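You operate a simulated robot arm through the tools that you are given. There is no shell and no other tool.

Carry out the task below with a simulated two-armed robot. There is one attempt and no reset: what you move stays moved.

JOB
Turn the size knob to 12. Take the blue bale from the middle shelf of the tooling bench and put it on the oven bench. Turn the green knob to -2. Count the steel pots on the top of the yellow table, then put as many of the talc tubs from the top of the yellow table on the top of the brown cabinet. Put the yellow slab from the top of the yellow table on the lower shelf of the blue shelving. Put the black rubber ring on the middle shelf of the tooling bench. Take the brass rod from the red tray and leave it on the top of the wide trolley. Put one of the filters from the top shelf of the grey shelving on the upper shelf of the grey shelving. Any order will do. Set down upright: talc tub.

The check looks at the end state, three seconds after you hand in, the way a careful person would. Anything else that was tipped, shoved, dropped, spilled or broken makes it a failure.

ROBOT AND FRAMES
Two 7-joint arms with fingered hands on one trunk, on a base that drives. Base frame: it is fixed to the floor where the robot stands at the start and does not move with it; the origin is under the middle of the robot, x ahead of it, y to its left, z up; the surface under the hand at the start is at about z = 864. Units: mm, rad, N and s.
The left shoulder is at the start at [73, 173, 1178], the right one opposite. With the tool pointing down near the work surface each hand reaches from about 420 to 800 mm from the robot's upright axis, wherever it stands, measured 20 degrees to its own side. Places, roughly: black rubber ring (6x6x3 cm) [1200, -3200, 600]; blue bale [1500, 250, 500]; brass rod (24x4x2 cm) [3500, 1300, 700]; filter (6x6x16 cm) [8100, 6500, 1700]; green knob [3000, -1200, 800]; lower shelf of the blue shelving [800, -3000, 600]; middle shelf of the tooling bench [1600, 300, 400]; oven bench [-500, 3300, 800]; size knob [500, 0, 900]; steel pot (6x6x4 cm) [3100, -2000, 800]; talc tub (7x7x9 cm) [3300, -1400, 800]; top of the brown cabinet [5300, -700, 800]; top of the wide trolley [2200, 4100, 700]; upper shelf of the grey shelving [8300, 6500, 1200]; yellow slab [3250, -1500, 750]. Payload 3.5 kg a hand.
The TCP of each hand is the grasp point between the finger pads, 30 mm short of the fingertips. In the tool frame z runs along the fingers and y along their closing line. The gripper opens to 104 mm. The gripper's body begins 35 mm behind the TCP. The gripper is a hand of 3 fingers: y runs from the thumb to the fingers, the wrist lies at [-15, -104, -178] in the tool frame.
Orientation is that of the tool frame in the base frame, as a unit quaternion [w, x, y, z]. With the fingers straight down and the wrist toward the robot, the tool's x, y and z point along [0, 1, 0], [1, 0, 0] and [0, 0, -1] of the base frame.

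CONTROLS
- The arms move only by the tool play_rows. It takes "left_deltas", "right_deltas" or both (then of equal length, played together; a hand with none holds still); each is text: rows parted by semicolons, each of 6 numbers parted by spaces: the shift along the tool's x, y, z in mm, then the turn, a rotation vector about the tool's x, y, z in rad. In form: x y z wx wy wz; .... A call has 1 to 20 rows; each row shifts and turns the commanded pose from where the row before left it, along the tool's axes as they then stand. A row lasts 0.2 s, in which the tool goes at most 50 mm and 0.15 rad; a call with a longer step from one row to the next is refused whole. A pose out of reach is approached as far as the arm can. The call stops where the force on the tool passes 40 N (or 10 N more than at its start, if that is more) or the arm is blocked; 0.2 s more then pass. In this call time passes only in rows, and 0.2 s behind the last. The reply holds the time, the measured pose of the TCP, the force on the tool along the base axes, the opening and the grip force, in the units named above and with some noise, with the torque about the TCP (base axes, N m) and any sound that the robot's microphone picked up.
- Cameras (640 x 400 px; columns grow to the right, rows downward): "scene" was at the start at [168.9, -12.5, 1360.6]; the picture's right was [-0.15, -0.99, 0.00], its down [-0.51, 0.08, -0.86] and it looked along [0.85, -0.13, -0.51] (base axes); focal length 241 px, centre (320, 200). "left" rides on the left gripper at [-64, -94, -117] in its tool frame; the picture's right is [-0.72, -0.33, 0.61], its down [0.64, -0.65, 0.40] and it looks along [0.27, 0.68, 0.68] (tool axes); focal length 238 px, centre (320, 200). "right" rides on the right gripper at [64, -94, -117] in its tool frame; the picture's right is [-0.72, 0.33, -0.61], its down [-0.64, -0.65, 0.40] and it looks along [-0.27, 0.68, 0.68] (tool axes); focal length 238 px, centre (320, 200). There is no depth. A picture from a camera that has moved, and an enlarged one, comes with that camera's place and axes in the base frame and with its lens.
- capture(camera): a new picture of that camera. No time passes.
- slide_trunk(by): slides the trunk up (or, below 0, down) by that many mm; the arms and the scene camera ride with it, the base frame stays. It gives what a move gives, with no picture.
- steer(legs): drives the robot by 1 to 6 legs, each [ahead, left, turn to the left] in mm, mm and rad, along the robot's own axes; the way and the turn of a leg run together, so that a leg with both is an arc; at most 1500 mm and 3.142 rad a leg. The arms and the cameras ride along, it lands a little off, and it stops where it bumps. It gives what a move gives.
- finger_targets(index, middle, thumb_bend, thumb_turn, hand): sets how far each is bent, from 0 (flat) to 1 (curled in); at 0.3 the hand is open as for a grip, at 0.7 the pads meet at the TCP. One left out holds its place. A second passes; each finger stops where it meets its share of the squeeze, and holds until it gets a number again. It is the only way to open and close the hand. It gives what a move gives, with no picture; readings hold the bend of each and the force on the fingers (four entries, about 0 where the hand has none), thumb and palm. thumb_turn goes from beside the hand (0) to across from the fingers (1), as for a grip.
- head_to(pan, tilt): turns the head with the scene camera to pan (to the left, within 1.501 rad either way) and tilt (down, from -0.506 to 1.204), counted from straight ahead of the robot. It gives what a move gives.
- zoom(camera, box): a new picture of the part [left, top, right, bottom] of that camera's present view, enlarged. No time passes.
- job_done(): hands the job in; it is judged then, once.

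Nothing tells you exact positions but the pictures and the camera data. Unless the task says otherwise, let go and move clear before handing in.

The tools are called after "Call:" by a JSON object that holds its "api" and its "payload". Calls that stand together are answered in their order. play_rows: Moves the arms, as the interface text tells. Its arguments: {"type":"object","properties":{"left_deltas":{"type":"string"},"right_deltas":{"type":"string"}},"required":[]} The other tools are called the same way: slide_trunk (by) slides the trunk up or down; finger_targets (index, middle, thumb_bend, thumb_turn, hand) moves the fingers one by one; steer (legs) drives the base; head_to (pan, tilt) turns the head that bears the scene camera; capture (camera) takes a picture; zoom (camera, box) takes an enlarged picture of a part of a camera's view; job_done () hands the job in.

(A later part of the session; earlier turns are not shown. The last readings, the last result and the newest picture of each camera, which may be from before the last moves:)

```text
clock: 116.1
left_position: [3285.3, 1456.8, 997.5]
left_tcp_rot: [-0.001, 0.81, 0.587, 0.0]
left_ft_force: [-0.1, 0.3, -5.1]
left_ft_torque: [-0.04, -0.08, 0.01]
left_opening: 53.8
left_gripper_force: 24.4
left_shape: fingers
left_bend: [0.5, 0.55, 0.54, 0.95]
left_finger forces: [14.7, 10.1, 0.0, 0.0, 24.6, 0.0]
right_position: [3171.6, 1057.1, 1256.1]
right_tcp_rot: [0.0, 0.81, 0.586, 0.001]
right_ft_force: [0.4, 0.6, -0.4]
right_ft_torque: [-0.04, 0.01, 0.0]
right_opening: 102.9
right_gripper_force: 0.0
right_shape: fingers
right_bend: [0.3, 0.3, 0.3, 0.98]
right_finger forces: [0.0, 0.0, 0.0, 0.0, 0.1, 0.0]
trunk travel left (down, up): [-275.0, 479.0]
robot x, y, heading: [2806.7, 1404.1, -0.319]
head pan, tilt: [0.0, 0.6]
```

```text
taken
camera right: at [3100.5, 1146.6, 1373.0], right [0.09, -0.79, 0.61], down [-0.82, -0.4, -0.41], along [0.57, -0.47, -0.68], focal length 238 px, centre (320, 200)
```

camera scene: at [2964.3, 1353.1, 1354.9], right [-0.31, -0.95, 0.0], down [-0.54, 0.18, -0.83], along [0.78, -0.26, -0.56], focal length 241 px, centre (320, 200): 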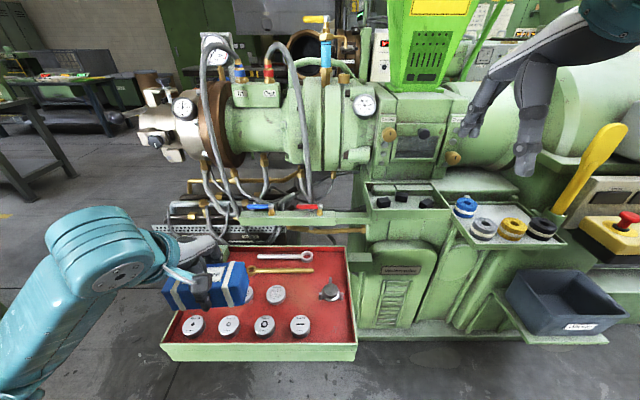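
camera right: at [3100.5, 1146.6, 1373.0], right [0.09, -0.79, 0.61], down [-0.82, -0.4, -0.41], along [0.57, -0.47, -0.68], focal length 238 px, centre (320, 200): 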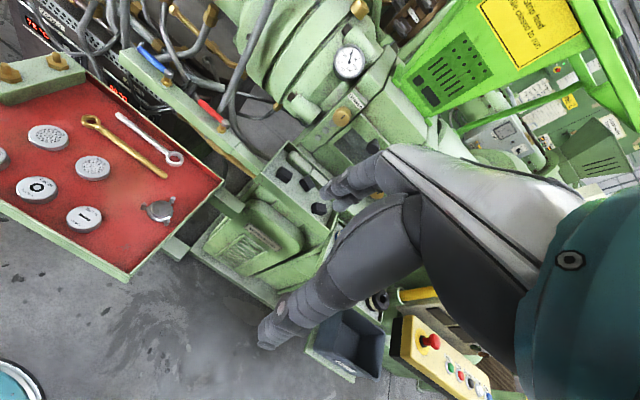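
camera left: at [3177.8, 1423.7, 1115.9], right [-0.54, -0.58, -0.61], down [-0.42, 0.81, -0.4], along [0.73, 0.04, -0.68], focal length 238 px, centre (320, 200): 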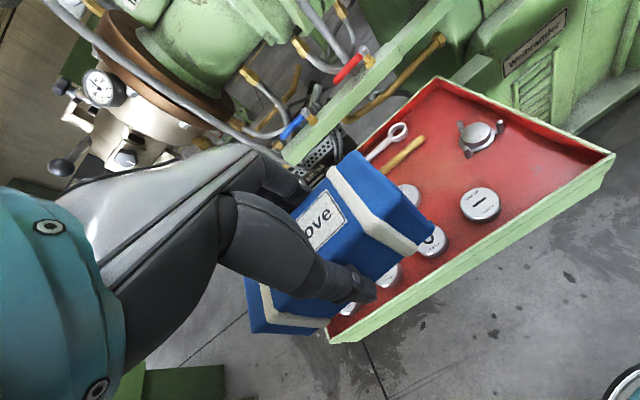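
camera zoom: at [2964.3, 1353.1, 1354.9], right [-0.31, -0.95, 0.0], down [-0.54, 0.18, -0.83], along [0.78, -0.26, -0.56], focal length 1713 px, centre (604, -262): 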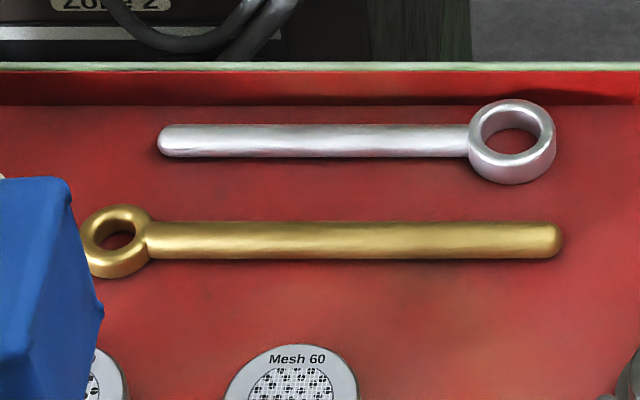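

Brass rod is at about [3537, 1320, 678], lying along the machine, with a steel rod 64 mm behind it. I shift the base left so the right hand can reach it straight ahead.

Call:
{"api": "steer", "payload": {"legs": [[70, 290, 0.014]]}}

Call:
{"api": "capture", "payload": {"camera": "scene"}}

Call:
{"api": "capture", "payload": {"camera": "right"}}

```text
clock: 118.1
left_position: [3438.9, 1724.7, 998.4]
left_tcp_rot: [-0.001, 0.804, 0.594, -0.001]
left_ft_force: [-0.6, 0.2, -5.6]
left_ft_torque: [-0.02, -0.04, 0.0]
left_opening: 54.1
left_gripper_force: 24.9
left_shape: fingers
left_bend: [0.5, 0.55, 0.54, 0.95]
left_finger forces: [14.6, 10.1, 0.0, 0.0, 24.7, 0.0]
right_position: [3332.0, 1323.3, 1256.4]
right_tcp_rot: [0.0, 0.804, 0.594, -0.001]
right_ft_force: [0.0, 0.0, -0.6]
right_ft_torque: [-0.05, 0.05, 0.0]
right_opening: 103.0
right_gripper_force: 0.1
right_shape: fingers
right_bend: [0.3, 0.3, 0.3, 0.98]
right_finger forces: [0.1, 0.1, 0.0, 0.0, 0.1, 0.1]
trunk travel left (down, up): [-275.0, 479.0]
robot x, y, heading: [2960.0, 1667.7, -0.301]
head pan, tilt: [0.0, 0.6]
```

```text
taken
camera scene: at [3119.7, 1615.1, 1354.9], right [-0.29, -0.96, 0.0], down [-0.54, 0.17, -0.82], along [0.79, -0.24, -0.57], focal length 241 px, centre (320, 200)
```

scene: 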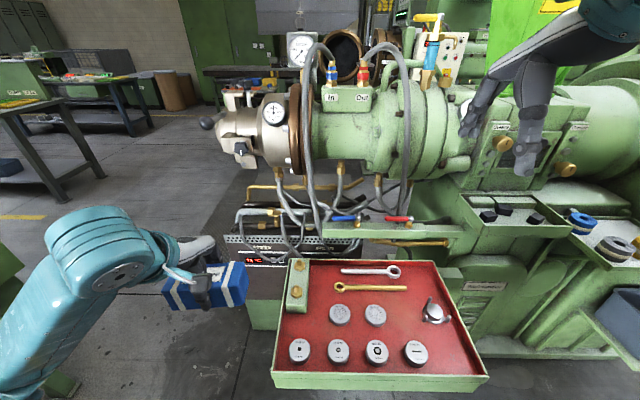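

```text
taken
camera right: at [3259.9, 1411.3, 1373.0], right [0.1, -0.78, 0.61], down [-0.81, -0.42, -0.4], along [0.57, -0.46, -0.68], focal length 238 px, centre (320, 200)
```

right: 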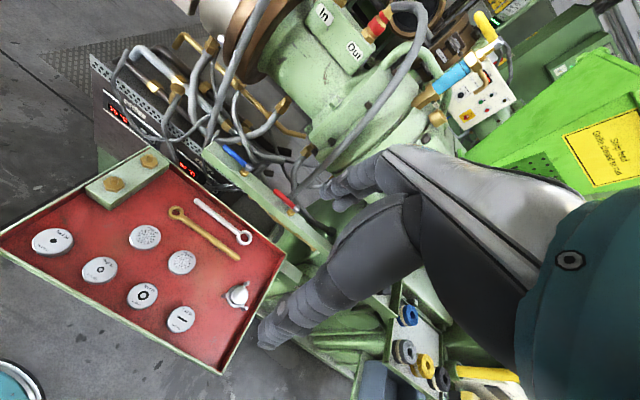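

Call:
{"api": "zoom", "payload": {"camera": "scene", "box": [320, 260, 420, 310]}}

Call:
{"api": "zoom", "payload": {"camera": "right", "box": [150, 180, 270, 280]}}

```text
6.40 times, centred on (370, 285) of scene
camera zoom: at [3119.7, 1615.1, 1354.9], right [-0.29, -0.96, 0.0], down [-0.54, 0.17, -0.82], along [0.79, -0.24, -0.57], focal length 1541 px, centre (0, -344)
```

zoom: 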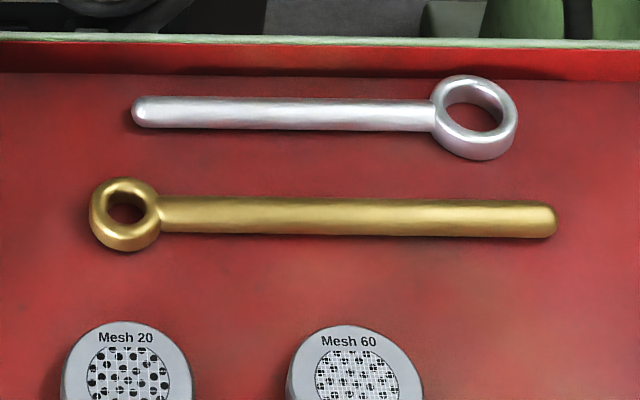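

```text
4.00 times, centred on (210, 230) of right
camera zoom: at [3259.9, 1411.3, 1373.0], right [0.1, -0.78, 0.61], down [-0.81, -0.42, -0.4], along [0.57, -0.46, -0.68], focal length 953 px, centre (760, 80)
```

zoom: 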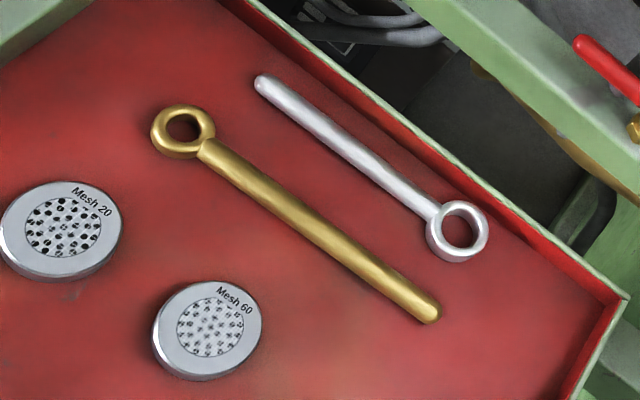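

I pre-close the right fingers partly so they clear the steel rod, then move above the brass rod.

Call:
{"api": "finger_targets", "payload": {"hand": "right", "index": 0.47, "middle": 0.47, "thumb_bend": 0.45}}

Call:
{"api": "play_rows", "payload": {"right_deltas": "12.7 38.3 0 0 0 0; 12.7 38.3 0 0 0 0; 12.7 38.3 0 0 0 0; 12.7 38.3 0 0 0 0; 12.7 38.3 0 0 0 0; 0 0 45 0 0 0; 0 0 45 0 0 0; 0 0 45 0 0 0; 0 0 45 0 0 0; 0 0 45 0 0 0; 0 0 45 0 0 0; 0 0 45 0 0 0; 0 0 45 0 0 0; 0 0 45 0 0 0; 0 0 40 0 0 0; 0 0 0 0 0 0"}}

Call:
{"api": "capture", "payload": {"camera": "right"}}

Call:
{"api": "capture", "payload": {"camera": "scene"}}

```text
clock: 119.1
left_position: [3438.7, 1725.2, 998.5]
left_tcp_rot: [-0.001, 0.805, 0.594, -0.001]
left_ft_force: [-0.3, -0.8, -5.0]
left_ft_torque: [-0.03, 0.0, 0.02]
left_opening: 53.9
left_gripper_force: 24.7
left_shape: fingers
left_bend: [0.5, 0.55, 0.54, 0.95]
left_finger forces: [14.6, 10.2, 0.0, 0.0, 24.7, 0.1]
right_position: [3330.5, 1322.2, 1256.0]
right_tcp_rot: [0.0, 0.804, 0.594, 0.0]
right_ft_force: [-0.1, -0.9, 1.2]
right_ft_torque: [0.01, 0.02, 0.02]
right_opening: 63.3
right_gripper_force: 0.1
right_shape: fingers
right_bend: [0.47, 0.47, 0.45, 0.98]
right_finger forces: [0.1, 0.0, 0.0, 0.0, 0.0, 0.1]
trunk travel left (down, up): [-275.0, 479.0]
robot x, y, heading: [2959.9, 1662.3, -0.297]
head pan, tilt: [0.0, 0.6]
```

```text
clock: 122.5
left_position: [3438.9, 1723.5, 998.8]
left_tcp_rot: [0.0, 0.804, 0.594, -0.001]
left_ft_force: [0.1, 0.0, -5.5]
left_ft_torque: [-0.04, -0.01, 0.02]
left_opening: 53.9
left_gripper_force: 24.9
left_shape: fingers
left_bend: [0.5, 0.55, 0.54, 0.95]
left_finger forces: [14.6, 10.0, 0.1, 0.1, 24.7, 0.0]
right_position: [3533.7, 1327.2, 809.5]
right_tcp_rot: [0.0, 0.804, 0.595, 0.0]
right_ft_force: [0.2, -0.2, 0.1]
right_ft_torque: [0.04, 0.03, 0.03]
right_opening: 62.5
right_gripper_force: 0.1
right_shape: fingers
right_bend: [0.47, 0.47, 0.45, 0.98]
right_finger forces: [0.0, 0.0, 0.1, 0.0, 0.0, 0.0]
trunk travel left (down, up): [-275.0, 479.0]
robot x, y, heading: [2959.5, 1662.9, -0.298]
head pan, tilt: [0.0, 0.6]
```

```text
taken
camera right: at [3461.5, 1415.9, 925.9], right [0.1, -0.78, 0.61], down [-0.81, -0.42, -0.41], along [0.58, -0.46, -0.68], focal length 238 px, centre (320, 200)
```

right: 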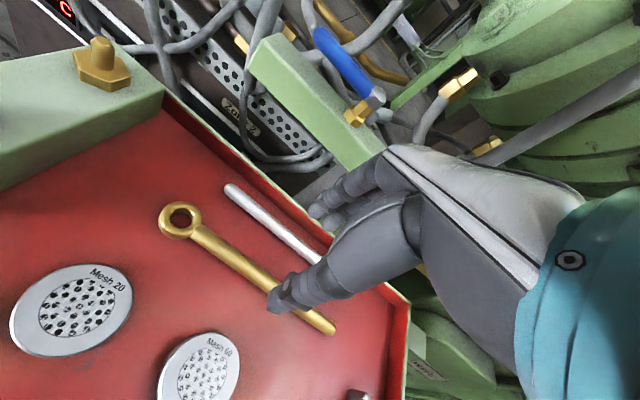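

```text
taken
camera scene: at [3119.2, 1614.5, 1354.9], right [-0.29, -0.96, 0.0], down [-0.54, 0.17, -0.82], along [0.79, -0.24, -0.57], focal length 241 px, centre (320, 200)
```

scene: 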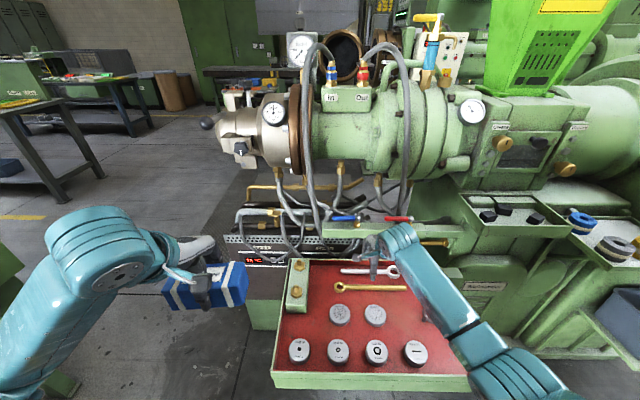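

Aligned over the rod. I descend toward z≈715 and check the clearance.

Call:
{"api": "play_rows", "payload": {"right_deltas": "0 1 35 0 0 0; 0 1 30 0 0 0; 0 0 20 0 0 0; 0 0 9 0 0 0; 0 0 0 0 0 0"}}

Call:
{"api": "zoom", "payload": {"camera": "right", "box": [180, 150, 400, 350]}}

Call:
{"api": "zoom", "payload": {"camera": "scene", "box": [320, 240, 440, 320]}}

```text
clock: 123.7
left_position: [3438.7, 1724.8, 999.3]
left_tcp_rot: [0.0, 0.804, 0.594, 0.0]
left_ft_force: [-0.4, 0.5, -5.9]
left_ft_torque: [0.0, 0.0, 0.02]
left_opening: 53.8
left_gripper_force: 24.7
left_shape: fingers
left_bend: [0.5, 0.55, 0.54, 0.95]
left_finger forces: [14.6, 10.0, 0.0, 0.0, 24.7, 0.1]
right_position: [3534.0, 1325.3, 718.0]
right_tcp_rot: [0.0, 0.804, 0.594, 0.001]
right_ft_force: [-0.1, -0.1, -1.5]
right_ft_torque: [-0.03, 0.0, 0.0]
right_opening: 63.2
right_gripper_force: 0.0
right_shape: fingers
right_bend: [0.47, 0.47, 0.45, 0.98]
right_finger forces: [0.1, 0.1, 0.0, 0.0, 0.1, 0.0]
trunk travel left (down, up): [-275.0, 479.0]
robot x, y, heading: [2958.4, 1662.6, -0.298]
head pan, tilt: [0.0, 0.6]
```

```text
2.00 times, centred on (290, 250) of right
camera zoom: at [3463.2, 1415.0, 834.0], right [0.1, -0.78, 0.61], down [-0.81, -0.42, -0.41], along [0.58, -0.46, -0.68], focal length 477 px, centre (380, 100)
```

zoom: 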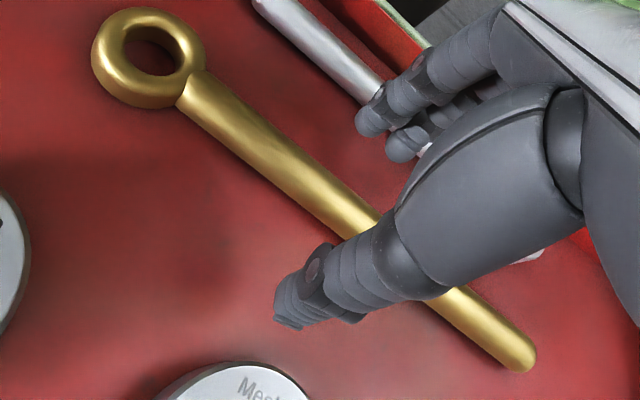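

```text
5.00 times, centred on (380, 280) of scene
camera zoom: at [3119.3, 1614.5, 1354.9], right [-0.29, -0.96, 0.0], down [-0.54, 0.17, -0.82], along [0.79, -0.24, -0.57], focal length 1204 px, centre (20, -200)
```

zoom: 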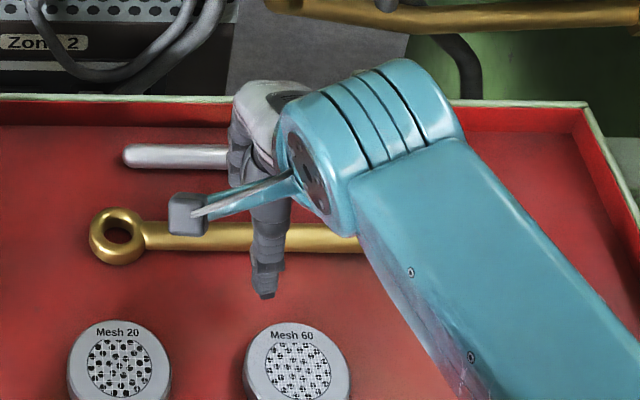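

The fingers straddle the brass rod and clear the steel one. I go down in small steps watching the force.

Call:
{"api": "play_rows", "payload": {"right_deltas": "0 1 8 0 0 0; 0 0 6 0 0 0; 0 0 4 0 0 0; 0 0 0 0 0 0"}}

Call:
{"api": "zoom", "payload": {"camera": "right", "box": [180, 150, 400, 350]}}

```text
clock: 124.7
left_position: [3438.0, 1724.2, 998.1]
left_tcp_rot: [-0.001, 0.805, 0.594, -0.001]
left_ft_force: [-0.3, -0.3, -5.9]
left_ft_torque: [-0.05, -0.02, 0.03]
left_opening: 53.9
left_gripper_force: 24.4
left_shape: fingers
left_bend: [0.5, 0.55, 0.54, 0.95]
left_finger forces: [14.6, 10.1, 0.0, 0.0, 24.7, 0.1]
right_position: [3536.0, 1325.7, 699.3]
right_tcp_rot: [-0.001, 0.804, 0.594, 0.0]
right_ft_force: [1.2, -0.1, -0.7]
right_ft_torque: [0.0, 0.02, -0.02]
right_opening: 63.0
right_gripper_force: 0.1
right_shape: fingers
right_bend: [0.47, 0.47, 0.45, 0.98]
right_finger forces: [0.0, 0.0, 0.2, 0.0, 0.0, 0.0]
trunk travel left (down, up): [-275.0, 479.0]
robot x, y, heading: [2959.1, 1661.6, -0.295]
head pan, tilt: [0.0, 0.6]
```

```text
2.00 times, centred on (290, 250) of right
camera zoom: at [3464.3, 1414.9, 815.8], right [0.1, -0.78, 0.61], down [-0.81, -0.42, -0.41], along [0.58, -0.46, -0.68], focal length 477 px, centre (380, 100)
```

zoom: 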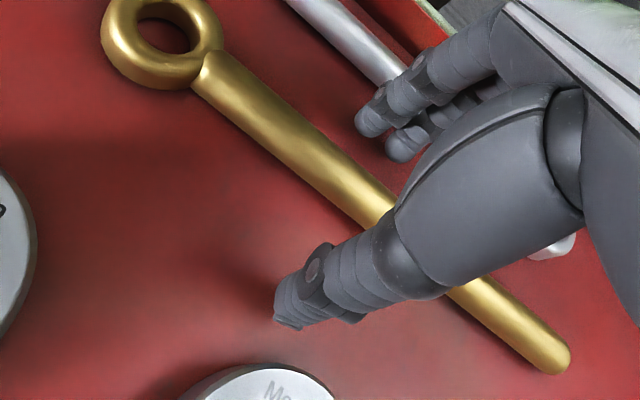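

Call:
{"api": "play_rows", "payload": {"right_deltas": "0 0 2 0 0 0; 0 0 2 0 0 0; 0 0 0 0 0 0"}}

Call:
{"api": "zoom", "payload": {"camera": "right", "box": [240, 210, 320, 290]}}

```text
clock: 125.5
left_position: [3438.8, 1724.7, 998.4]
left_tcp_rot: [-0.001, 0.805, 0.594, -0.001]
left_ft_force: [0.0, 0.0, -4.8]
left_ft_torque: [-0.02, -0.01, 0.0]
left_opening: 53.8
left_gripper_force: 24.8
left_shape: fingers
left_bend: [0.5, 0.55, 0.54, 0.95]
left_finger forces: [14.7, 10.1, 0.1, 0.1, 24.6, 0.0]
right_position: [3535.2, 1325.7, 695.1]
right_tcp_rot: [0.0, 0.804, 0.595, 0.001]
right_ft_force: [-0.2, -0.9, 0.0]
right_ft_torque: [0.02, 0.0, 0.0]
right_opening: 62.8
right_gripper_force: 0.0
right_shape: fingers
right_bend: [0.47, 0.47, 0.45, 0.98]
right_finger forces: [0.0, 0.0, 0.1, 0.0, 0.0, 0.0]
trunk travel left (down, up): [-275.0, 479.0]
robot x, y, heading: [2957.0, 1664.0, -0.302]
head pan, tilt: [0.0, 0.6]
```

```text
5.00 times, centred on (280, 250) of right
camera zoom: at [3464.2, 1414.6, 811.6], right [0.1, -0.78, 0.61], down [-0.81, -0.42, -0.41], along [0.58, -0.46, -0.68], focal length 1192 px, centre (520, -50)
```

zoom: 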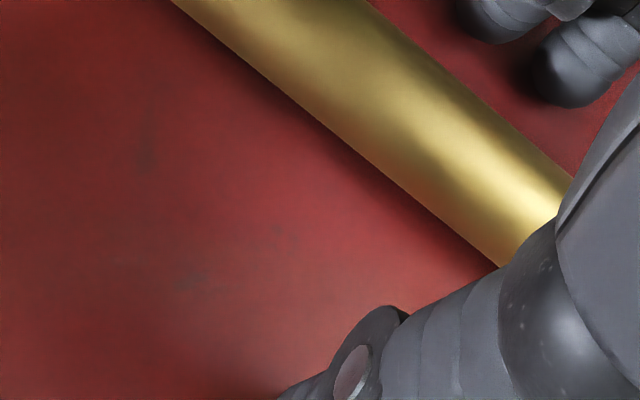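

No contact with the tray floor yet; tips are near it. I close the fingers on the rod.

Call:
{"api": "finger_targets", "payload": {"hand": "right", "index": 0.75, "middle": 0.75, "thumb_bend": 0.75}}

Call:
{"api": "zoom", "payload": {"camera": "right", "box": [180, 150, 400, 350]}}

```text
clock: 126.5
left_position: [3438.4, 1725.1, 997.2]
left_tcp_rot: [-0.001, 0.805, 0.594, -0.001]
left_ft_force: [0.3, 0.2, -4.6]
left_ft_torque: [-0.02, -0.03, 0.0]
left_opening: 53.5
left_gripper_force: 25.0
left_shape: fingers
left_bend: [0.5, 0.55, 0.54, 0.95]
left_finger forces: [14.7, 10.0, 0.0, 0.0, 24.6, 0.0]
right_position: [3535.8, 1325.9, 694.4]
right_tcp_rot: [-0.001, 0.804, 0.594, 0.001]
right_ft_force: [-0.7, -0.9, -0.1]
right_ft_torque: [0.02, 0.04, 0.11]
right_opening: 12.4
right_gripper_force: 15.7
right_shape: fingers
right_bend: [0.73, 0.73, 0.64, 0.97]
right_finger forces: [8.8, 5.4, 0.0, 0.0, 15.1, 0.0]
trunk travel left (down, up): [-275.0, 479.0]
robot x, y, heading: [2959.8, 1659.8, -0.304]
head pan, tilt: [0.0, 0.6]
```

```text
2.00 times, centred on (290, 250) of right
camera zoom: at [3464.0, 1414.6, 811.4], right [0.1, -0.78, 0.61], down [-0.81, -0.42, -0.4], along [0.57, -0.46, -0.68], focal length 477 px, centre (380, 100)
```

zoom: 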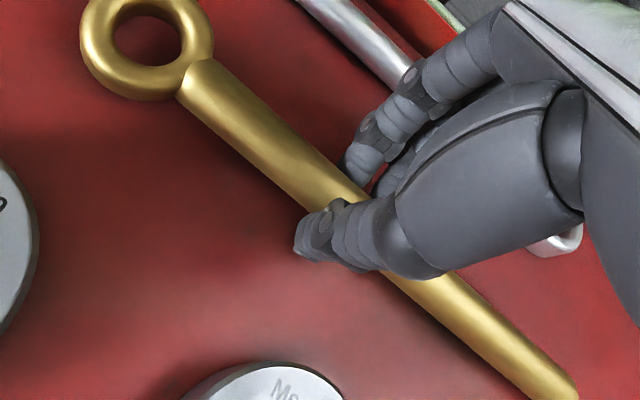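

Rod gripped (12 mm opening, ~16 N). I lift it slowly and check.

Call:
{"api": "play_rows", "payload": {"right_deltas": "0 0 -10 0 0 0; 0 0 -15 0 0 0; 0 0 -20 0 0 0; 0 0 0 0 0 0"}}

Call:
{"api": "capture", "payload": {"camera": "right"}}

Call:
{"api": "zoom", "payload": {"camera": "scene", "box": [280, 220, 480, 370]}}

```text
clock: 127.5
left_position: [3438.4, 1724.4, 997.7]
left_tcp_rot: [-0.001, 0.804, 0.594, 0.0]
left_ft_force: [-1.0, -0.5, -5.0]
left_ft_torque: [0.03, -0.02, -0.01]
left_opening: 54.0
left_gripper_force: 25.6
left_shape: fingers
left_bend: [0.5, 0.55, 0.54, 0.95]
left_finger forces: [14.8, 10.0, 0.0, 0.0, 24.6, 0.0]
right_position: [3534.0, 1327.0, 738.7]
right_tcp_rot: [0.0, 0.805, 0.594, 0.0]
right_ft_force: [0.1, -0.2, -4.2]
right_ft_torque: [-0.01, -0.01, 0.01]
right_opening: 12.7
right_gripper_force: 13.8
right_shape: fingers
right_bend: [0.74, 0.74, 0.64, 0.95]
right_finger forces: [8.8, 4.5, 0.0, 0.0, 14.4, 0.1]
trunk travel left (down, up): [-275.0, 479.0]
robot x, y, heading: [2958.5, 1662.2, -0.298]
head pan, tilt: [0.0, 0.6]
```

```text
taken
camera right: at [3463.3, 1415.3, 856.2], right [0.1, -0.78, 0.61], down [-0.81, -0.42, -0.4], along [0.57, -0.46, -0.68], focal length 238 px, centre (320, 200)
```

right: 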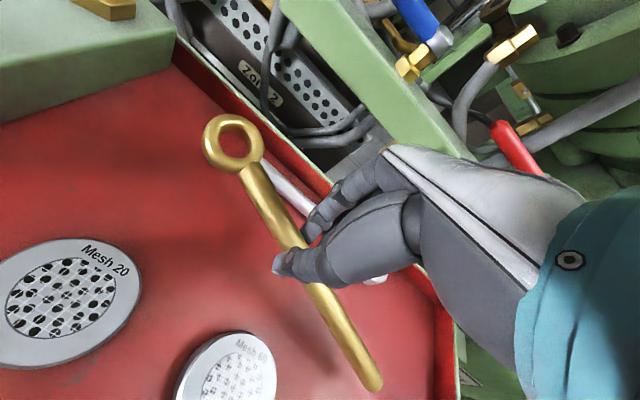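

```text
2.67 times, centred on (380, 295) of scene
camera zoom: at [3119.8, 1614.2, 1354.8], right [-0.29, -0.96, 0.0], down [-0.54, 0.17, -0.82], along [0.79, -0.24, -0.57], focal length 642 px, centre (160, -53)
```

zoom: 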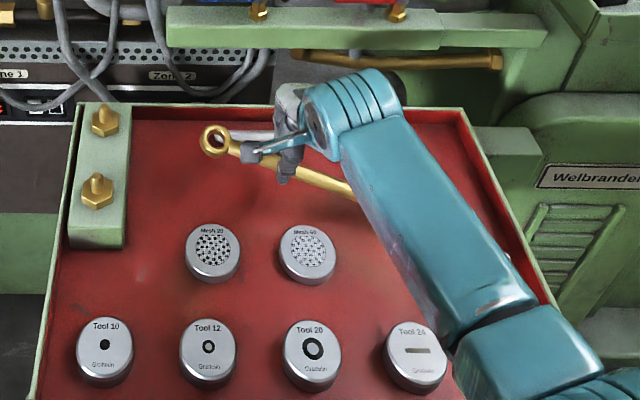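

The rod is lifted (it pivoted slightly but is secure). I raise and retract it, back off from the tray, and turn toward the wide trolley.

Call:
{"api": "play_rows", "payload": {"right_deltas": "0 -10 -45 0 0 0; 0 -10 -45 0 0 0; 0 -10 -45 0 0 0; 0 -10 -45 0 0 0; 0 -10 -45 0 0 0; -10 -28 -15 0 0 0; -10 -28 -15 0 0 0; -10 -28 -15 0 0 0; -10 -28 -15 0 0 0; -10 -28 -15 0 0 0"}}

Call:
{"api": "steer", "payload": {"legs": [[-450, 0, 0], [0, 0, 1.85]]}}

Call:
{"api": "head_to", "payload": {"pan": 0.0, "tilt": 0.35}}

Call:
{"api": "capture", "payload": {"camera": "scene"}}

Call:
{"api": "capture", "payload": {"camera": "right"}}

```text
clock: 129.7
left_position: [3438.0, 1724.3, 998.4]
left_tcp_rot: [-0.001, 0.804, 0.594, 0.0]
left_ft_force: [-0.8, 0.4, -5.0]
left_ft_torque: [-0.02, -0.01, -0.03]
left_opening: 53.6
left_gripper_force: 24.8
left_shape: fingers
left_bend: [0.5, 0.55, 0.54, 0.95]
left_finger forces: [14.8, 10.1, 0.0, 0.0, 24.7, 0.1]
right_position: [3337.7, 1332.4, 1041.5]
right_tcp_rot: [0.0, 0.804, 0.595, 0.0]
right_ft_force: [-0.6, 0.1, -4.3]
right_ft_torque: [0.0, -0.03, -0.01]
right_opening: 12.4
right_gripper_force: 13.4
right_shape: fingers
right_bend: [0.74, 0.74, 0.64, 0.95]
right_finger forces: [8.9, 4.1, 0.1, 0.1, 13.8, 0.0]
trunk travel left (down, up): [-275.0, 479.0]
robot x, y, heading: [2957.4, 1663.8, -0.296]
head pan, tilt: [0.0, 0.6]
```

```text
clock: 136.9
left_position: [2330.8, 2239.9, 998.3]
left_tcp_rot: [0.0, 0.005, 1.0, -0.002]
left_ft_force: [-0.6, -0.2, -5.7]
left_ft_torque: [-0.04, -0.03, -0.02]
left_opening: 53.5
left_gripper_force: 23.9
left_shape: fingers
left_bend: [0.5, 0.56, 0.54, 0.95]
left_finger forces: [14.2, 9.7, 0.0, 0.0, 23.8, 0.1]
right_position: [2734.8, 2254.3, 1041.5]
right_tcp_rot: [-0.001, 0.005, 1.0, 0.0]
right_ft_force: [0.4, 0.1, -4.5]
right_ft_torque: [0.02, -0.01, -0.01]
right_opening: 12.0
right_gripper_force: 13.7
right_shape: fingers
right_bend: [0.74, 0.74, 0.64, 0.95]
right_finger forces: [8.9, 3.6, 0.1, 0.0, 13.3, 0.0]
trunk travel left (down, up): [-275.0, 479.0]
robot x, y, heading: [2530.3, 1797.3, 1.561]
head pan, tilt: [0.0, 0.6]
```

```text
clock: 137.7
left_position: [2330.4, 2241.1, 997.2]
left_tcp_rot: [0.001, 0.005, 1.0, -0.001]
left_ft_force: [0.7, 0.5, -4.9]
left_ft_torque: [0.03, 0.0, 0.05]
left_opening: 53.3
left_gripper_force: 23.7
left_shape: fingers
left_bend: [0.5, 0.56, 0.54, 0.95]
left_finger forces: [14.3, 9.8, 0.0, 0.0, 23.7, 0.0]
right_position: [2733.8, 2254.7, 1041.4]
right_tcp_rot: [0.0, 0.005, 1.0, 0.0]
right_ft_force: [-0.2, -0.1, -3.7]
right_ft_torque: [0.04, 0.0, -0.03]
right_opening: 12.2
right_gripper_force: 12.9
right_shape: fingers
right_bend: [0.74, 0.74, 0.64, 0.95]
right_finger forces: [8.9, 3.7, 0.0, 0.0, 13.4, 0.0]
trunk travel left (down, up): [-275.0, 479.0]
robot x, y, heading: [2527.7, 1796.5, 1.56]
head pan, tilt: [0.0, 0.351]
```

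```text
taken
camera scene: at [2528.7, 1969.8, 1377.5], right [1.0, -0.01, 0.0], down [0.0, -0.34, -0.94], along [0.01, 0.94, -0.34], focal length 241 px, centre (320, 200)
```

scene: 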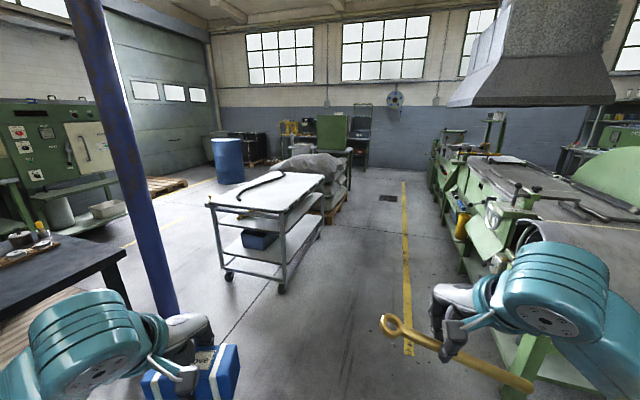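

```text
taken
camera right: at [2669.2, 2161.0, 1157.4], right [0.72, 0.32, 0.61], down [0.63, -0.66, -0.4], along [0.28, 0.68, -0.68], focal length 238 px, centre (320, 200)
```

right: 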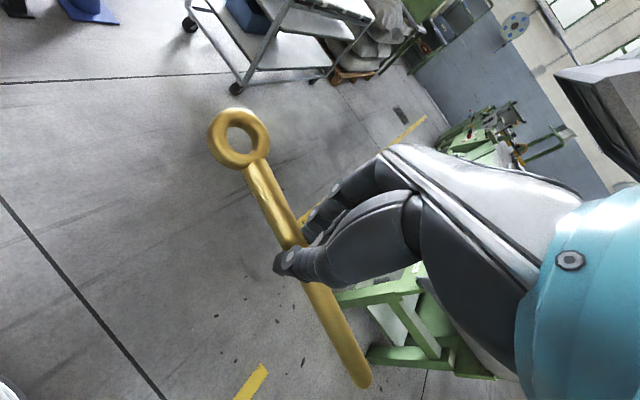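

The wide trolley stands ahead with a black curved item on its top. I zoom in to find a free place.

Call:
{"api": "zoom", "payload": {"camera": "scene", "box": [190, 150, 350, 250]}}

```text
4.00 times, centred on (270, 200) of scene
camera zoom: at [2528.7, 1969.8, 1377.5], right [1.0, -0.01, 0.0], down [0.0, -0.34, -0.94], along [0.01, 0.94, -0.34], focal length 963 px, centre (520, 200)
```

zoom: 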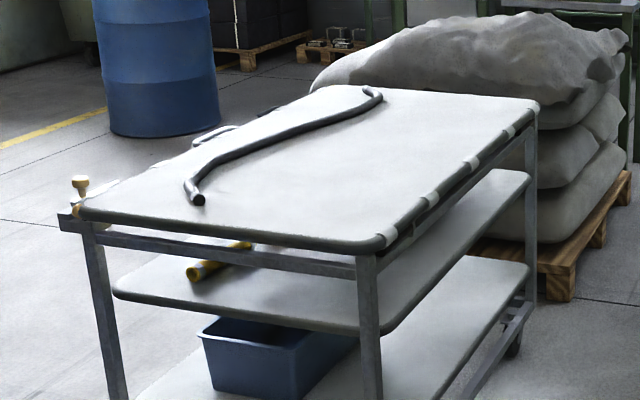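

The right half of the trolley top is free. I'll approach from its right (east) side, where floor is clear.

Call:
{"api": "steer", "payload": {"legs": [[1400, -120, 0], [290, -100, 0], [0, 0, 1.25]]}}

Call:
{"api": "head_to", "payload": {"pan": 0.0, "tilt": 0.6}}

Call:
{"api": "capture", "payload": {"camera": "scene"}}

Call:
{"api": "capture", "payload": {"camera": "right"}}

```text
clock: 149.5
left_position: [2293.7, 3436.1, 998.3]
left_tcp_rot: [0.001, -0.58, 0.815, -0.001]
left_ft_force: [0.4, 0.4, -6.1]
left_ft_torque: [0.01, -0.01, 0.0]
left_opening: 53.0
left_gripper_force: 24.0
left_shape: fingers
left_bend: [0.5, 0.56, 0.54, 0.95]
left_finger forces: [14.0, 9.6, 0.0, 0.0, 23.3, 0.1]
right_position: [2408.3, 3823.6, 1041.6]
right_tcp_rot: [0.0, -0.579, 0.815, -0.001]
right_ft_force: [0.9, 0.4, -5.2]
right_ft_torque: [0.02, 0.0, -0.02]
right_opening: 11.6
right_gripper_force: 13.0
right_shape: fingers
right_bend: [0.74, 0.74, 0.65, 0.95]
right_finger forces: [8.8, 3.7, 0.1, 0.0, 13.2, 0.1]
trunk travel left (down, up): [-275.0, 479.0]
robot x, y, heading: [2772.9, 3480.1, 2.808]
head pan, tilt: [0.0, 0.351]
```

```text
clock: 150.3
left_position: [2295.1, 3435.0, 998.2]
left_tcp_rot: [0.001, -0.579, 0.815, -0.001]
left_ft_force: [0.0, -0.2, -5.8]
left_ft_torque: [0.01, 0.0, -0.02]
left_opening: 53.0
left_gripper_force: 23.1
left_shape: fingers
left_bend: [0.5, 0.56, 0.54, 0.95]
left_finger forces: [13.9, 9.6, 0.0, 0.0, 23.3, 0.0]
right_position: [2407.8, 3823.7, 1041.5]
right_tcp_rot: [0.0, -0.579, 0.815, -0.001]
right_ft_force: [-0.7, 0.0, -4.8]
right_ft_torque: [0.02, 0.0, -0.01]
right_opening: 11.6
right_gripper_force: 12.6
right_shape: fingers
right_bend: [0.74, 0.74, 0.65, 0.95]
right_finger forces: [8.7, 3.6, 0.1, 0.0, 13.2, 0.0]
trunk travel left (down, up): [-275.0, 479.0]
robot x, y, heading: [2778.0, 3474.7, 2.805]
head pan, tilt: [0.0, 0.6]
```

```text
taken
camera scene: at [2618.7, 3535.6, 1354.9], right [0.33, 0.94, 0.0], down [0.53, -0.19, -0.83], along [-0.78, 0.27, -0.56], focal length 241 px, centre (320, 200)
```

scene: 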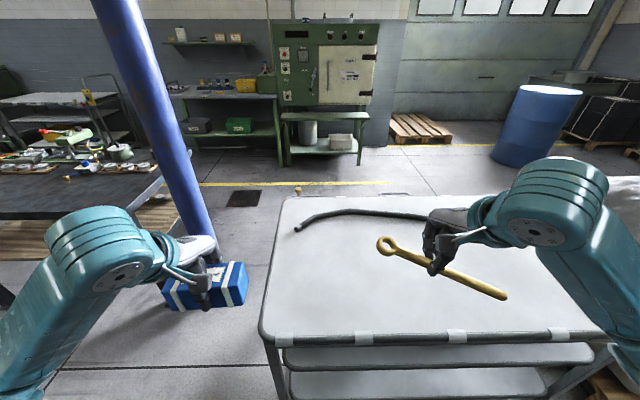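

```text
taken
camera right: at [2475.8, 3731.7, 1157.4], right [-0.07, 0.79, 0.61], down [0.83, 0.39, -0.4], along [-0.56, 0.48, -0.68], focal length 238 px, centre (320, 200)
```

right: 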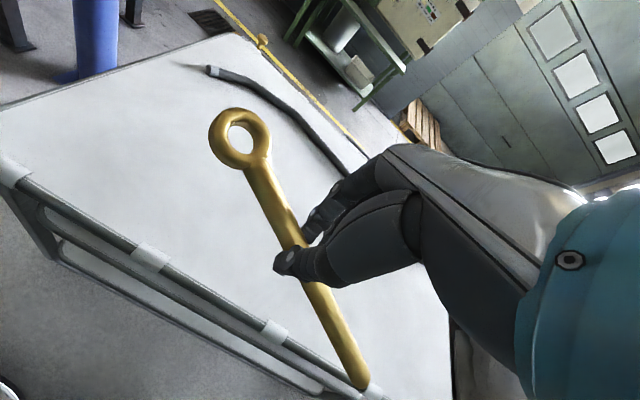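

Call:
{"api": "zoom", "payload": {"camera": "scene", "box": [250, 290, 490, 390]}}

Call:
{"api": "zoom", "payload": {"camera": "right", "box": [0, 60, 320, 380]}}

```text
2.67 times, centred on (370, 340) of scene
camera zoom: at [2618.7, 3535.6, 1354.9], right [0.33, 0.94, 0.0], down [0.53, -0.19, -0.83], along [-0.78, 0.27, -0.56], focal length 642 px, centre (187, -173)
```

zoom: 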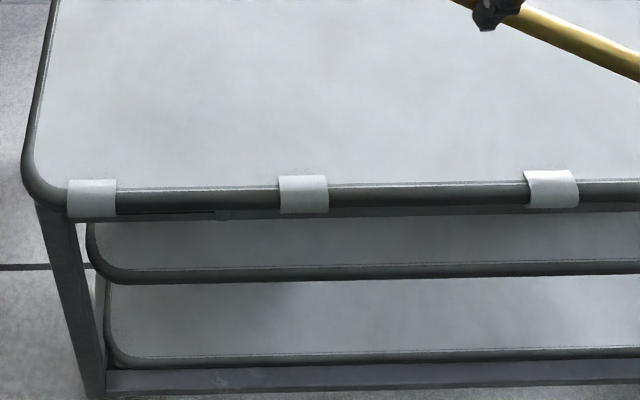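

```text
1.25 times, centred on (160, 220) of right
camera zoom: at [2475.8, 3731.7, 1157.4], right [-0.07, 0.79, 0.61], down [0.83, 0.39, -0.4], along [-0.56, 0.48, -0.68], focal length 298 px, centre (520, 175)
```

zoom: 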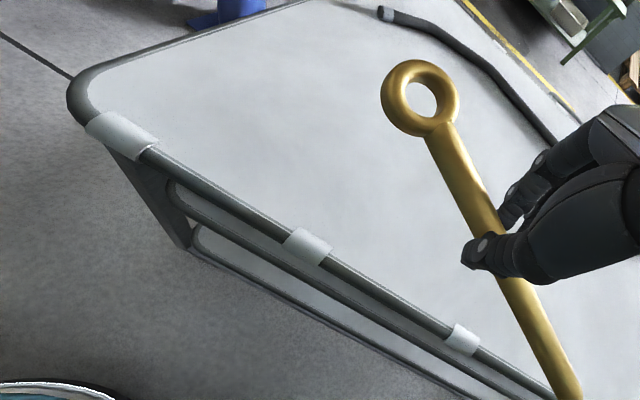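

Trolley top is at z≈750; the rod hangs with its plain end ~58 mm lower than the hand. I move the hand over the free right half and lower near the surface.

Call:
{"api": "play_rows", "payload": {"right_deltas": "0 42 0 0 0 0; 0 42 0 0 0 0; 0 42 0 0 0 0; 0 42 0 0 0 0; 0 42 0 0 0 0; 0 0 40 0 0 0; 0 0 40 0 0 0; 0 0 40 0 0 0; 0 0 40 0 0 0; 0 0 30 0 0 0; 0 0 0 0 0 0"}}

Call:
{"api": "capture", "payload": {"camera": "right"}}

Call:
{"api": "zoom", "payload": {"camera": "scene", "box": [280, 180, 520, 340]}}

```text
clock: 152.7
left_position: [2294.1, 3436.1, 997.1]
left_tcp_rot: [0.001, -0.579, 0.815, -0.001]
left_ft_force: [0.2, -1.0, -4.8]
left_ft_torque: [0.03, -0.01, -0.01]
left_opening: 53.3
left_gripper_force: 23.0
left_shape: fingers
left_bend: [0.5, 0.56, 0.54, 0.95]
left_finger forces: [14.0, 9.6, 0.0, 0.0, 23.3, 0.0]
right_position: [2211.5, 3892.6, 851.1]
right_tcp_rot: [0.0, -0.579, 0.815, 0.0]
right_ft_force: [0.7, -0.1, -4.1]
right_ft_torque: [0.02, 0.01, 0.01]
right_opening: 11.6
right_gripper_force: 12.9
right_shape: fingers
right_bend: [0.74, 0.74, 0.65, 0.95]
right_finger forces: [8.8, 4.0, 0.0, 0.1, 13.4, 0.1]
trunk travel left (down, up): [-275.0, 479.0]
robot x, y, heading: [2777.8, 3477.3, 2.806]
head pan, tilt: [0.0, 0.6]
```

```text
taken
camera right: at [2278.5, 3800.6, 967.7], right [-0.07, 0.79, 0.61], down [0.83, 0.39, -0.41], along [-0.56, 0.48, -0.68], focal length 238 px, centre (320, 200)
```

right: 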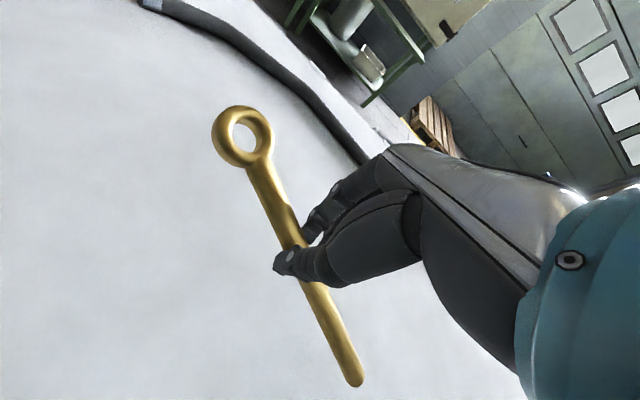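

```text
2.50 times, centred on (400, 260) of scene
camera zoom: at [2618.6, 3535.6, 1354.9], right [0.33, 0.94, 0.0], down [0.53, -0.19, -0.82], along [-0.78, 0.27, -0.57], focal length 602 px, centre (120, 50)
```

zoom: 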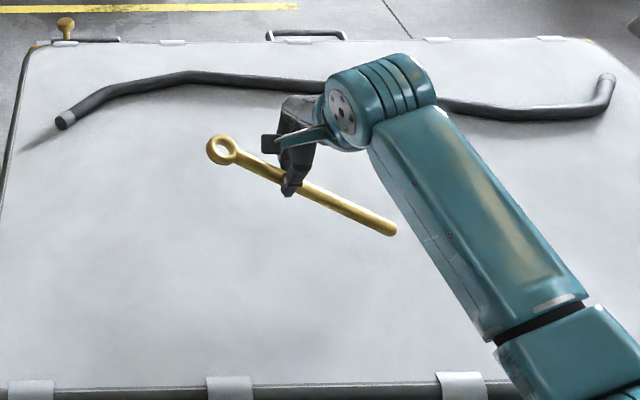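

Call:
{"api": "play_rows", "payload": {"right_deltas": "0 0 12 0 0 0; 0 0 10 0 0 0; 0 0 8 0 0 0; 0 0 6 0 0 0; 0 0 0 0 0 0"}}

Call:
{"api": "capture", "payload": {"camera": "right"}}

```text
clock: 153.9
left_position: [2294.4, 3435.4, 997.3]
left_tcp_rot: [0.001, -0.578, 0.816, -0.002]
left_ft_force: [-0.3, 0.7, -4.7]
left_ft_torque: [0.0, 0.0, 0.0]
left_opening: 53.3
left_gripper_force: 23.3
left_shape: fingers
left_bend: [0.5, 0.56, 0.54, 0.95]
left_finger forces: [14.0, 9.6, 0.1, 0.0, 23.3, 0.0]
right_position: [2209.8, 3890.4, 814.4]
right_tcp_rot: [0.0, -0.579, 0.815, 0.0]
right_ft_force: [0.4, -0.2, -4.0]
right_ft_torque: [0.02, 0.02, 0.01]
right_opening: 11.4
right_gripper_force: 13.1
right_shape: fingers
right_bend: [0.74, 0.74, 0.65, 0.95]
right_finger forces: [8.7, 3.9, 0.0, 0.0, 13.3, 0.0]
trunk travel left (down, up): [-275.0, 479.0]
robot x, y, heading: [2778.1, 3480.2, 2.803]
head pan, tilt: [0.0, 0.6]
```

```text
taken
camera right: at [2277.7, 3800.0, 931.2], right [-0.07, 0.79, 0.61], down [0.83, 0.39, -0.4], along [-0.56, 0.48, -0.68], focal length 238 px, centre (320, 200)
```

right: 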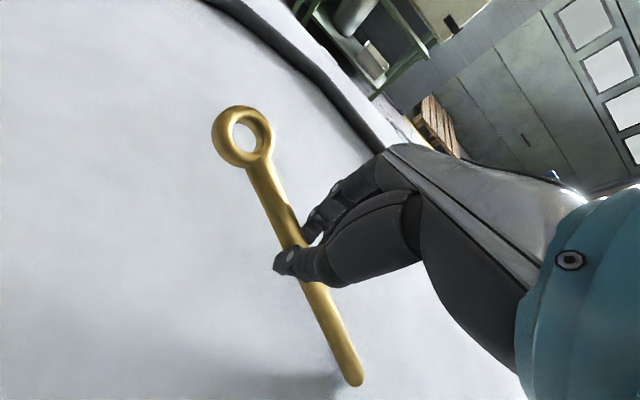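

Call:
{"api": "play_rows", "payload": {"right_deltas": "0 0 4 0 0 0; 0 0 4 0 0 0; 0 0 4 0 0 0; 0 0 4 0 0 0; 0 0 0 0 0 0"}}

Call:
{"api": "capture", "payload": {"camera": "right"}}

```text
clock: 155.1
left_position: [2293.0, 3435.5, 998.2]
left_tcp_rot: [0.001, -0.579, 0.815, -0.001]
left_ft_force: [-0.1, 0.3, -5.3]
left_ft_torque: [0.05, 0.01, 0.01]
left_opening: 52.9
left_gripper_force: 23.4
left_shape: fingers
left_bend: [0.5, 0.56, 0.54, 0.95]
left_finger forces: [14.0, 9.7, 0.0, 0.0, 23.4, 0.1]
right_position: [2210.7, 3894.0, 798.9]
right_tcp_rot: [0.0, -0.58, 0.815, 0.0]
right_ft_force: [-0.4, 0.7, -3.2]
right_ft_torque: [0.09, -0.02, -0.01]
right_opening: 11.4
right_gripper_force: 14.1
right_shape: fingers
right_bend: [0.74, 0.74, 0.65, 0.95]
right_finger forces: [7.0, 7.1, 0.0, 0.0, 14.3, 0.0]
trunk travel left (down, up): [-275.0, 479.0]
robot x, y, heading: [2778.8, 3480.3, 2.808]
head pan, tilt: [0.0, 0.6]
```

```text
taken
camera right: at [2277.8, 3801.4, 915.4], right [-0.07, 0.79, 0.61], down [0.83, 0.39, -0.4], along [-0.56, 0.48, -0.68], focal length 238 px, centre (320, 200)
```

right: 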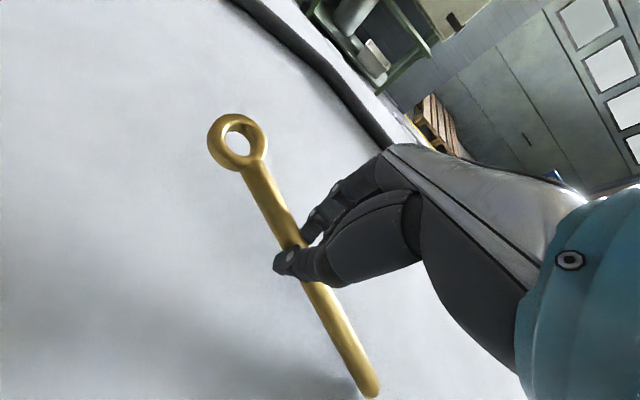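

The rod end has touched and is levelling gently. I continue lowering in small steps.

Call:
{"api": "play_rows", "payload": {"right_deltas": "0 0 3 0 0 0; 0 0 3 0 0 0; 0 0 3 0 0 0; 0 0 3 0 0 0; 0 0 0 0 0 0"}}

Call:
{"api": "capture", "payload": {"camera": "right"}}

```text
clock: 156.3
left_position: [2294.3, 3435.5, 997.4]
left_tcp_rot: [0.001, -0.579, 0.816, -0.001]
left_ft_force: [-0.6, 0.4, -5.2]
left_ft_torque: [-0.01, 0.02, -0.01]
left_opening: 52.9
left_gripper_force: 23.6
left_shape: fingers
left_bend: [0.5, 0.56, 0.54, 0.95]
left_finger forces: [13.9, 9.7, 0.0, 0.0, 23.4, 0.0]
right_position: [2210.6, 3891.5, 786.7]
right_tcp_rot: [0.001, -0.579, 0.815, 0.001]
right_ft_force: [0.6, 0.1, -3.9]
right_ft_torque: [0.09, -0.04, 0.0]
right_opening: 11.9
right_gripper_force: 14.2
right_shape: fingers
right_bend: [0.74, 0.74, 0.65, 0.95]
right_finger forces: [6.8, 7.6, 0.1, 0.0, 14.2, 0.0]
trunk travel left (down, up): [-275.0, 479.0]
robot x, y, heading: [2777.3, 3481.6, 2.8]
head pan, tilt: [0.0, 0.6]
```

```text
taken
camera right: at [2277.8, 3800.6, 902.8], right [-0.07, 0.79, 0.61], down [0.83, 0.39, -0.4], along [-0.56, 0.48, -0.68], focal length 238 px, centre (320, 200)
```

right: 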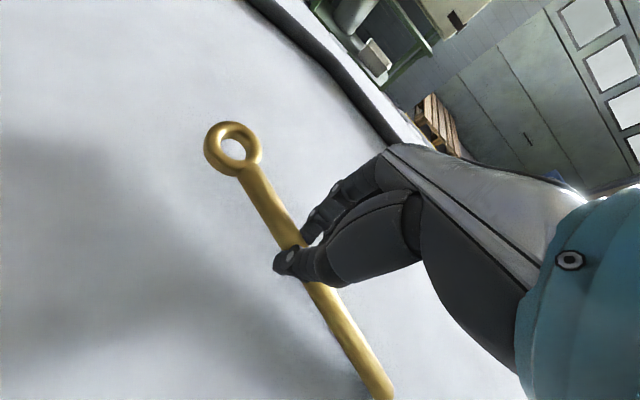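

Call:
{"api": "play_rows", "payload": {"right_deltas": "0 0 3 0 0 0; 0 0 3 0 0 0; 0 0 3 0 0 0; 0 0 2 0 0 0; 0 0 0 0 0 0"}}

Call:
{"api": "capture", "payload": {"camera": "right"}}

Call:
{"api": "zoom", "payload": {"camera": "scene", "box": [340, 210, 460, 290]}}

```text
clock: 157.5
left_position: [2293.7, 3435.5, 998.3]
left_tcp_rot: [0.001, -0.579, 0.815, -0.002]
left_ft_force: [0.1, 0.3, -4.5]
left_ft_torque: [0.0, -0.01, 0.03]
left_opening: 53.1
left_gripper_force: 23.5
left_shape: fingers
left_bend: [0.5, 0.56, 0.54, 0.95]
left_finger forces: [14.0, 9.6, 0.0, 0.0, 23.3, 0.1]
right_position: [2208.8, 3892.3, 775.0]
right_tcp_rot: [0.0, -0.579, 0.815, 0.0]
right_ft_force: [-0.1, -0.5, -3.1]
right_ft_torque: [0.08, -0.04, 0.04]
right_opening: 11.6
right_gripper_force: 15.1
right_shape: fingers
right_bend: [0.74, 0.75, 0.65, 0.95]
right_finger forces: [6.7, 8.7, 0.1, 0.1, 14.7, 0.1]
trunk travel left (down, up): [-275.0, 479.0]
robot x, y, heading: [2775.5, 3479.1, 2.803]
head pan, tilt: [0.0, 0.6]
```

```text
taken
camera right: at [2277.0, 3800.2, 892.2], right [-0.07, 0.79, 0.61], down [0.83, 0.39, -0.4], along [-0.56, 0.48, -0.68], focal length 238 px, centre (320, 200)
```

right: 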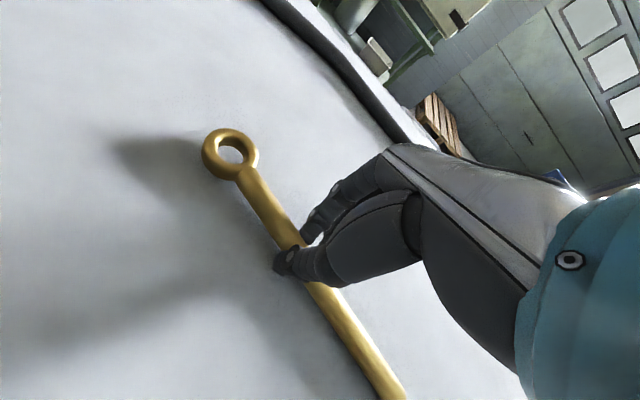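

```text
5.00 times, centred on (400, 250) of scene
camera zoom: at [2618.6, 3535.5, 1354.8], right [0.33, 0.94, 0.0], down [0.53, -0.19, -0.82], along [-0.78, 0.27, -0.57], focal length 1204 px, centre (-80, -50)
```

zoom: 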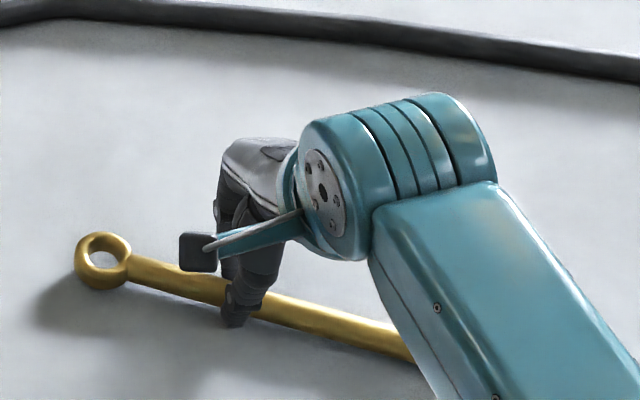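

Call:
{"api": "play_rows", "payload": {"right_deltas": "0 0 3 0 0 0; 0 0 3 0 0 0; 0 0 2 0 0 0; 0 0 0 0 0 0"}}

Call:
{"api": "zoom", "payload": {"camera": "right", "box": [80, 80, 400, 400]}}

Call:
{"api": "zoom", "payload": {"camera": "scene", "box": [340, 210, 460, 290]}}

```text
clock: 158.5
left_position: [2294.2, 3435.1, 999.1]
left_tcp_rot: [0.0, -0.579, 0.815, 0.0]
left_ft_force: [0.0, 0.1, -5.4]
left_ft_torque: [0.01, 0.0, 0.03]
left_opening: 53.2
left_gripper_force: 23.6
left_shape: fingers
left_bend: [0.5, 0.56, 0.54, 0.95]
left_finger forces: [14.0, 9.6, 0.1, 0.1, 23.3, 0.0]
right_position: [2208.1, 3891.8, 772.3]
right_tcp_rot: [-0.004, -0.579, 0.815, 0.004]
right_ft_force: [-0.5, 2.5, 22.4]
right_ft_torque: [-0.13, -0.29, 0.05]
right_opening: 11.2
right_gripper_force: 21.9
right_shape: fingers
right_bend: [0.74, 0.75, 0.65, 0.95]
right_finger forces: [9.9, 11.3, 0.1, 0.1, 22.1, 0.0]
trunk travel left (down, up): [-275.0, 479.0]
robot x, y, heading: [2776.9, 3478.5, 2.805]
head pan, tilt: [0.0, 0.6]
```

```text
1.25 times, centred on (240, 240) of right
camera zoom: at [2277.5, 3800.1, 888.0], right [-0.07, 0.79, 0.62], down [0.82, 0.39, -0.41], along [-0.56, 0.48, -0.67], focal length 298 px, centre (420, 150)
```

zoom: 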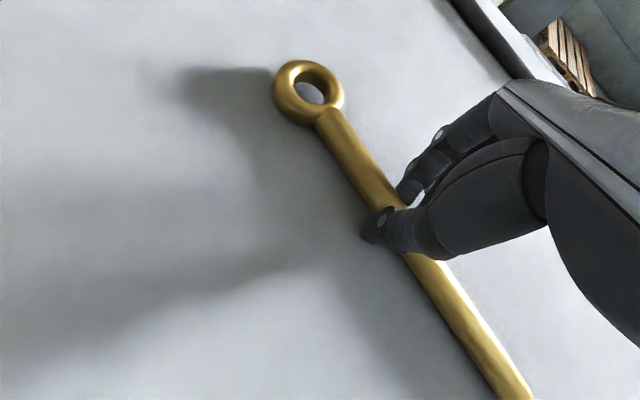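

```text
5.00 times, centred on (400, 250) of scene
camera zoom: at [2620.9, 3534.2, 1355.4], right [0.33, 0.94, 0.0], down [0.53, -0.18, -0.83], along [-0.78, 0.27, -0.56], focal length 1204 px, centre (-80, -50)
```

zoom: 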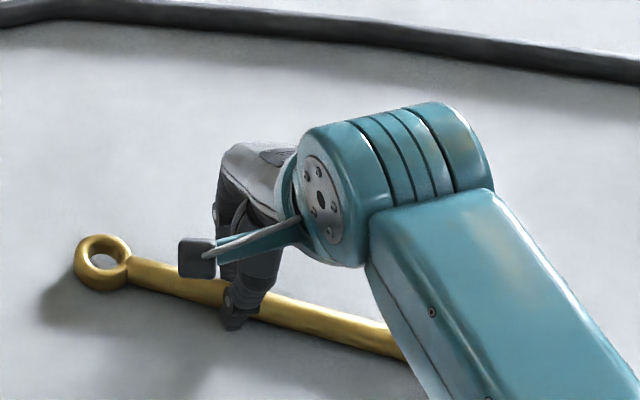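

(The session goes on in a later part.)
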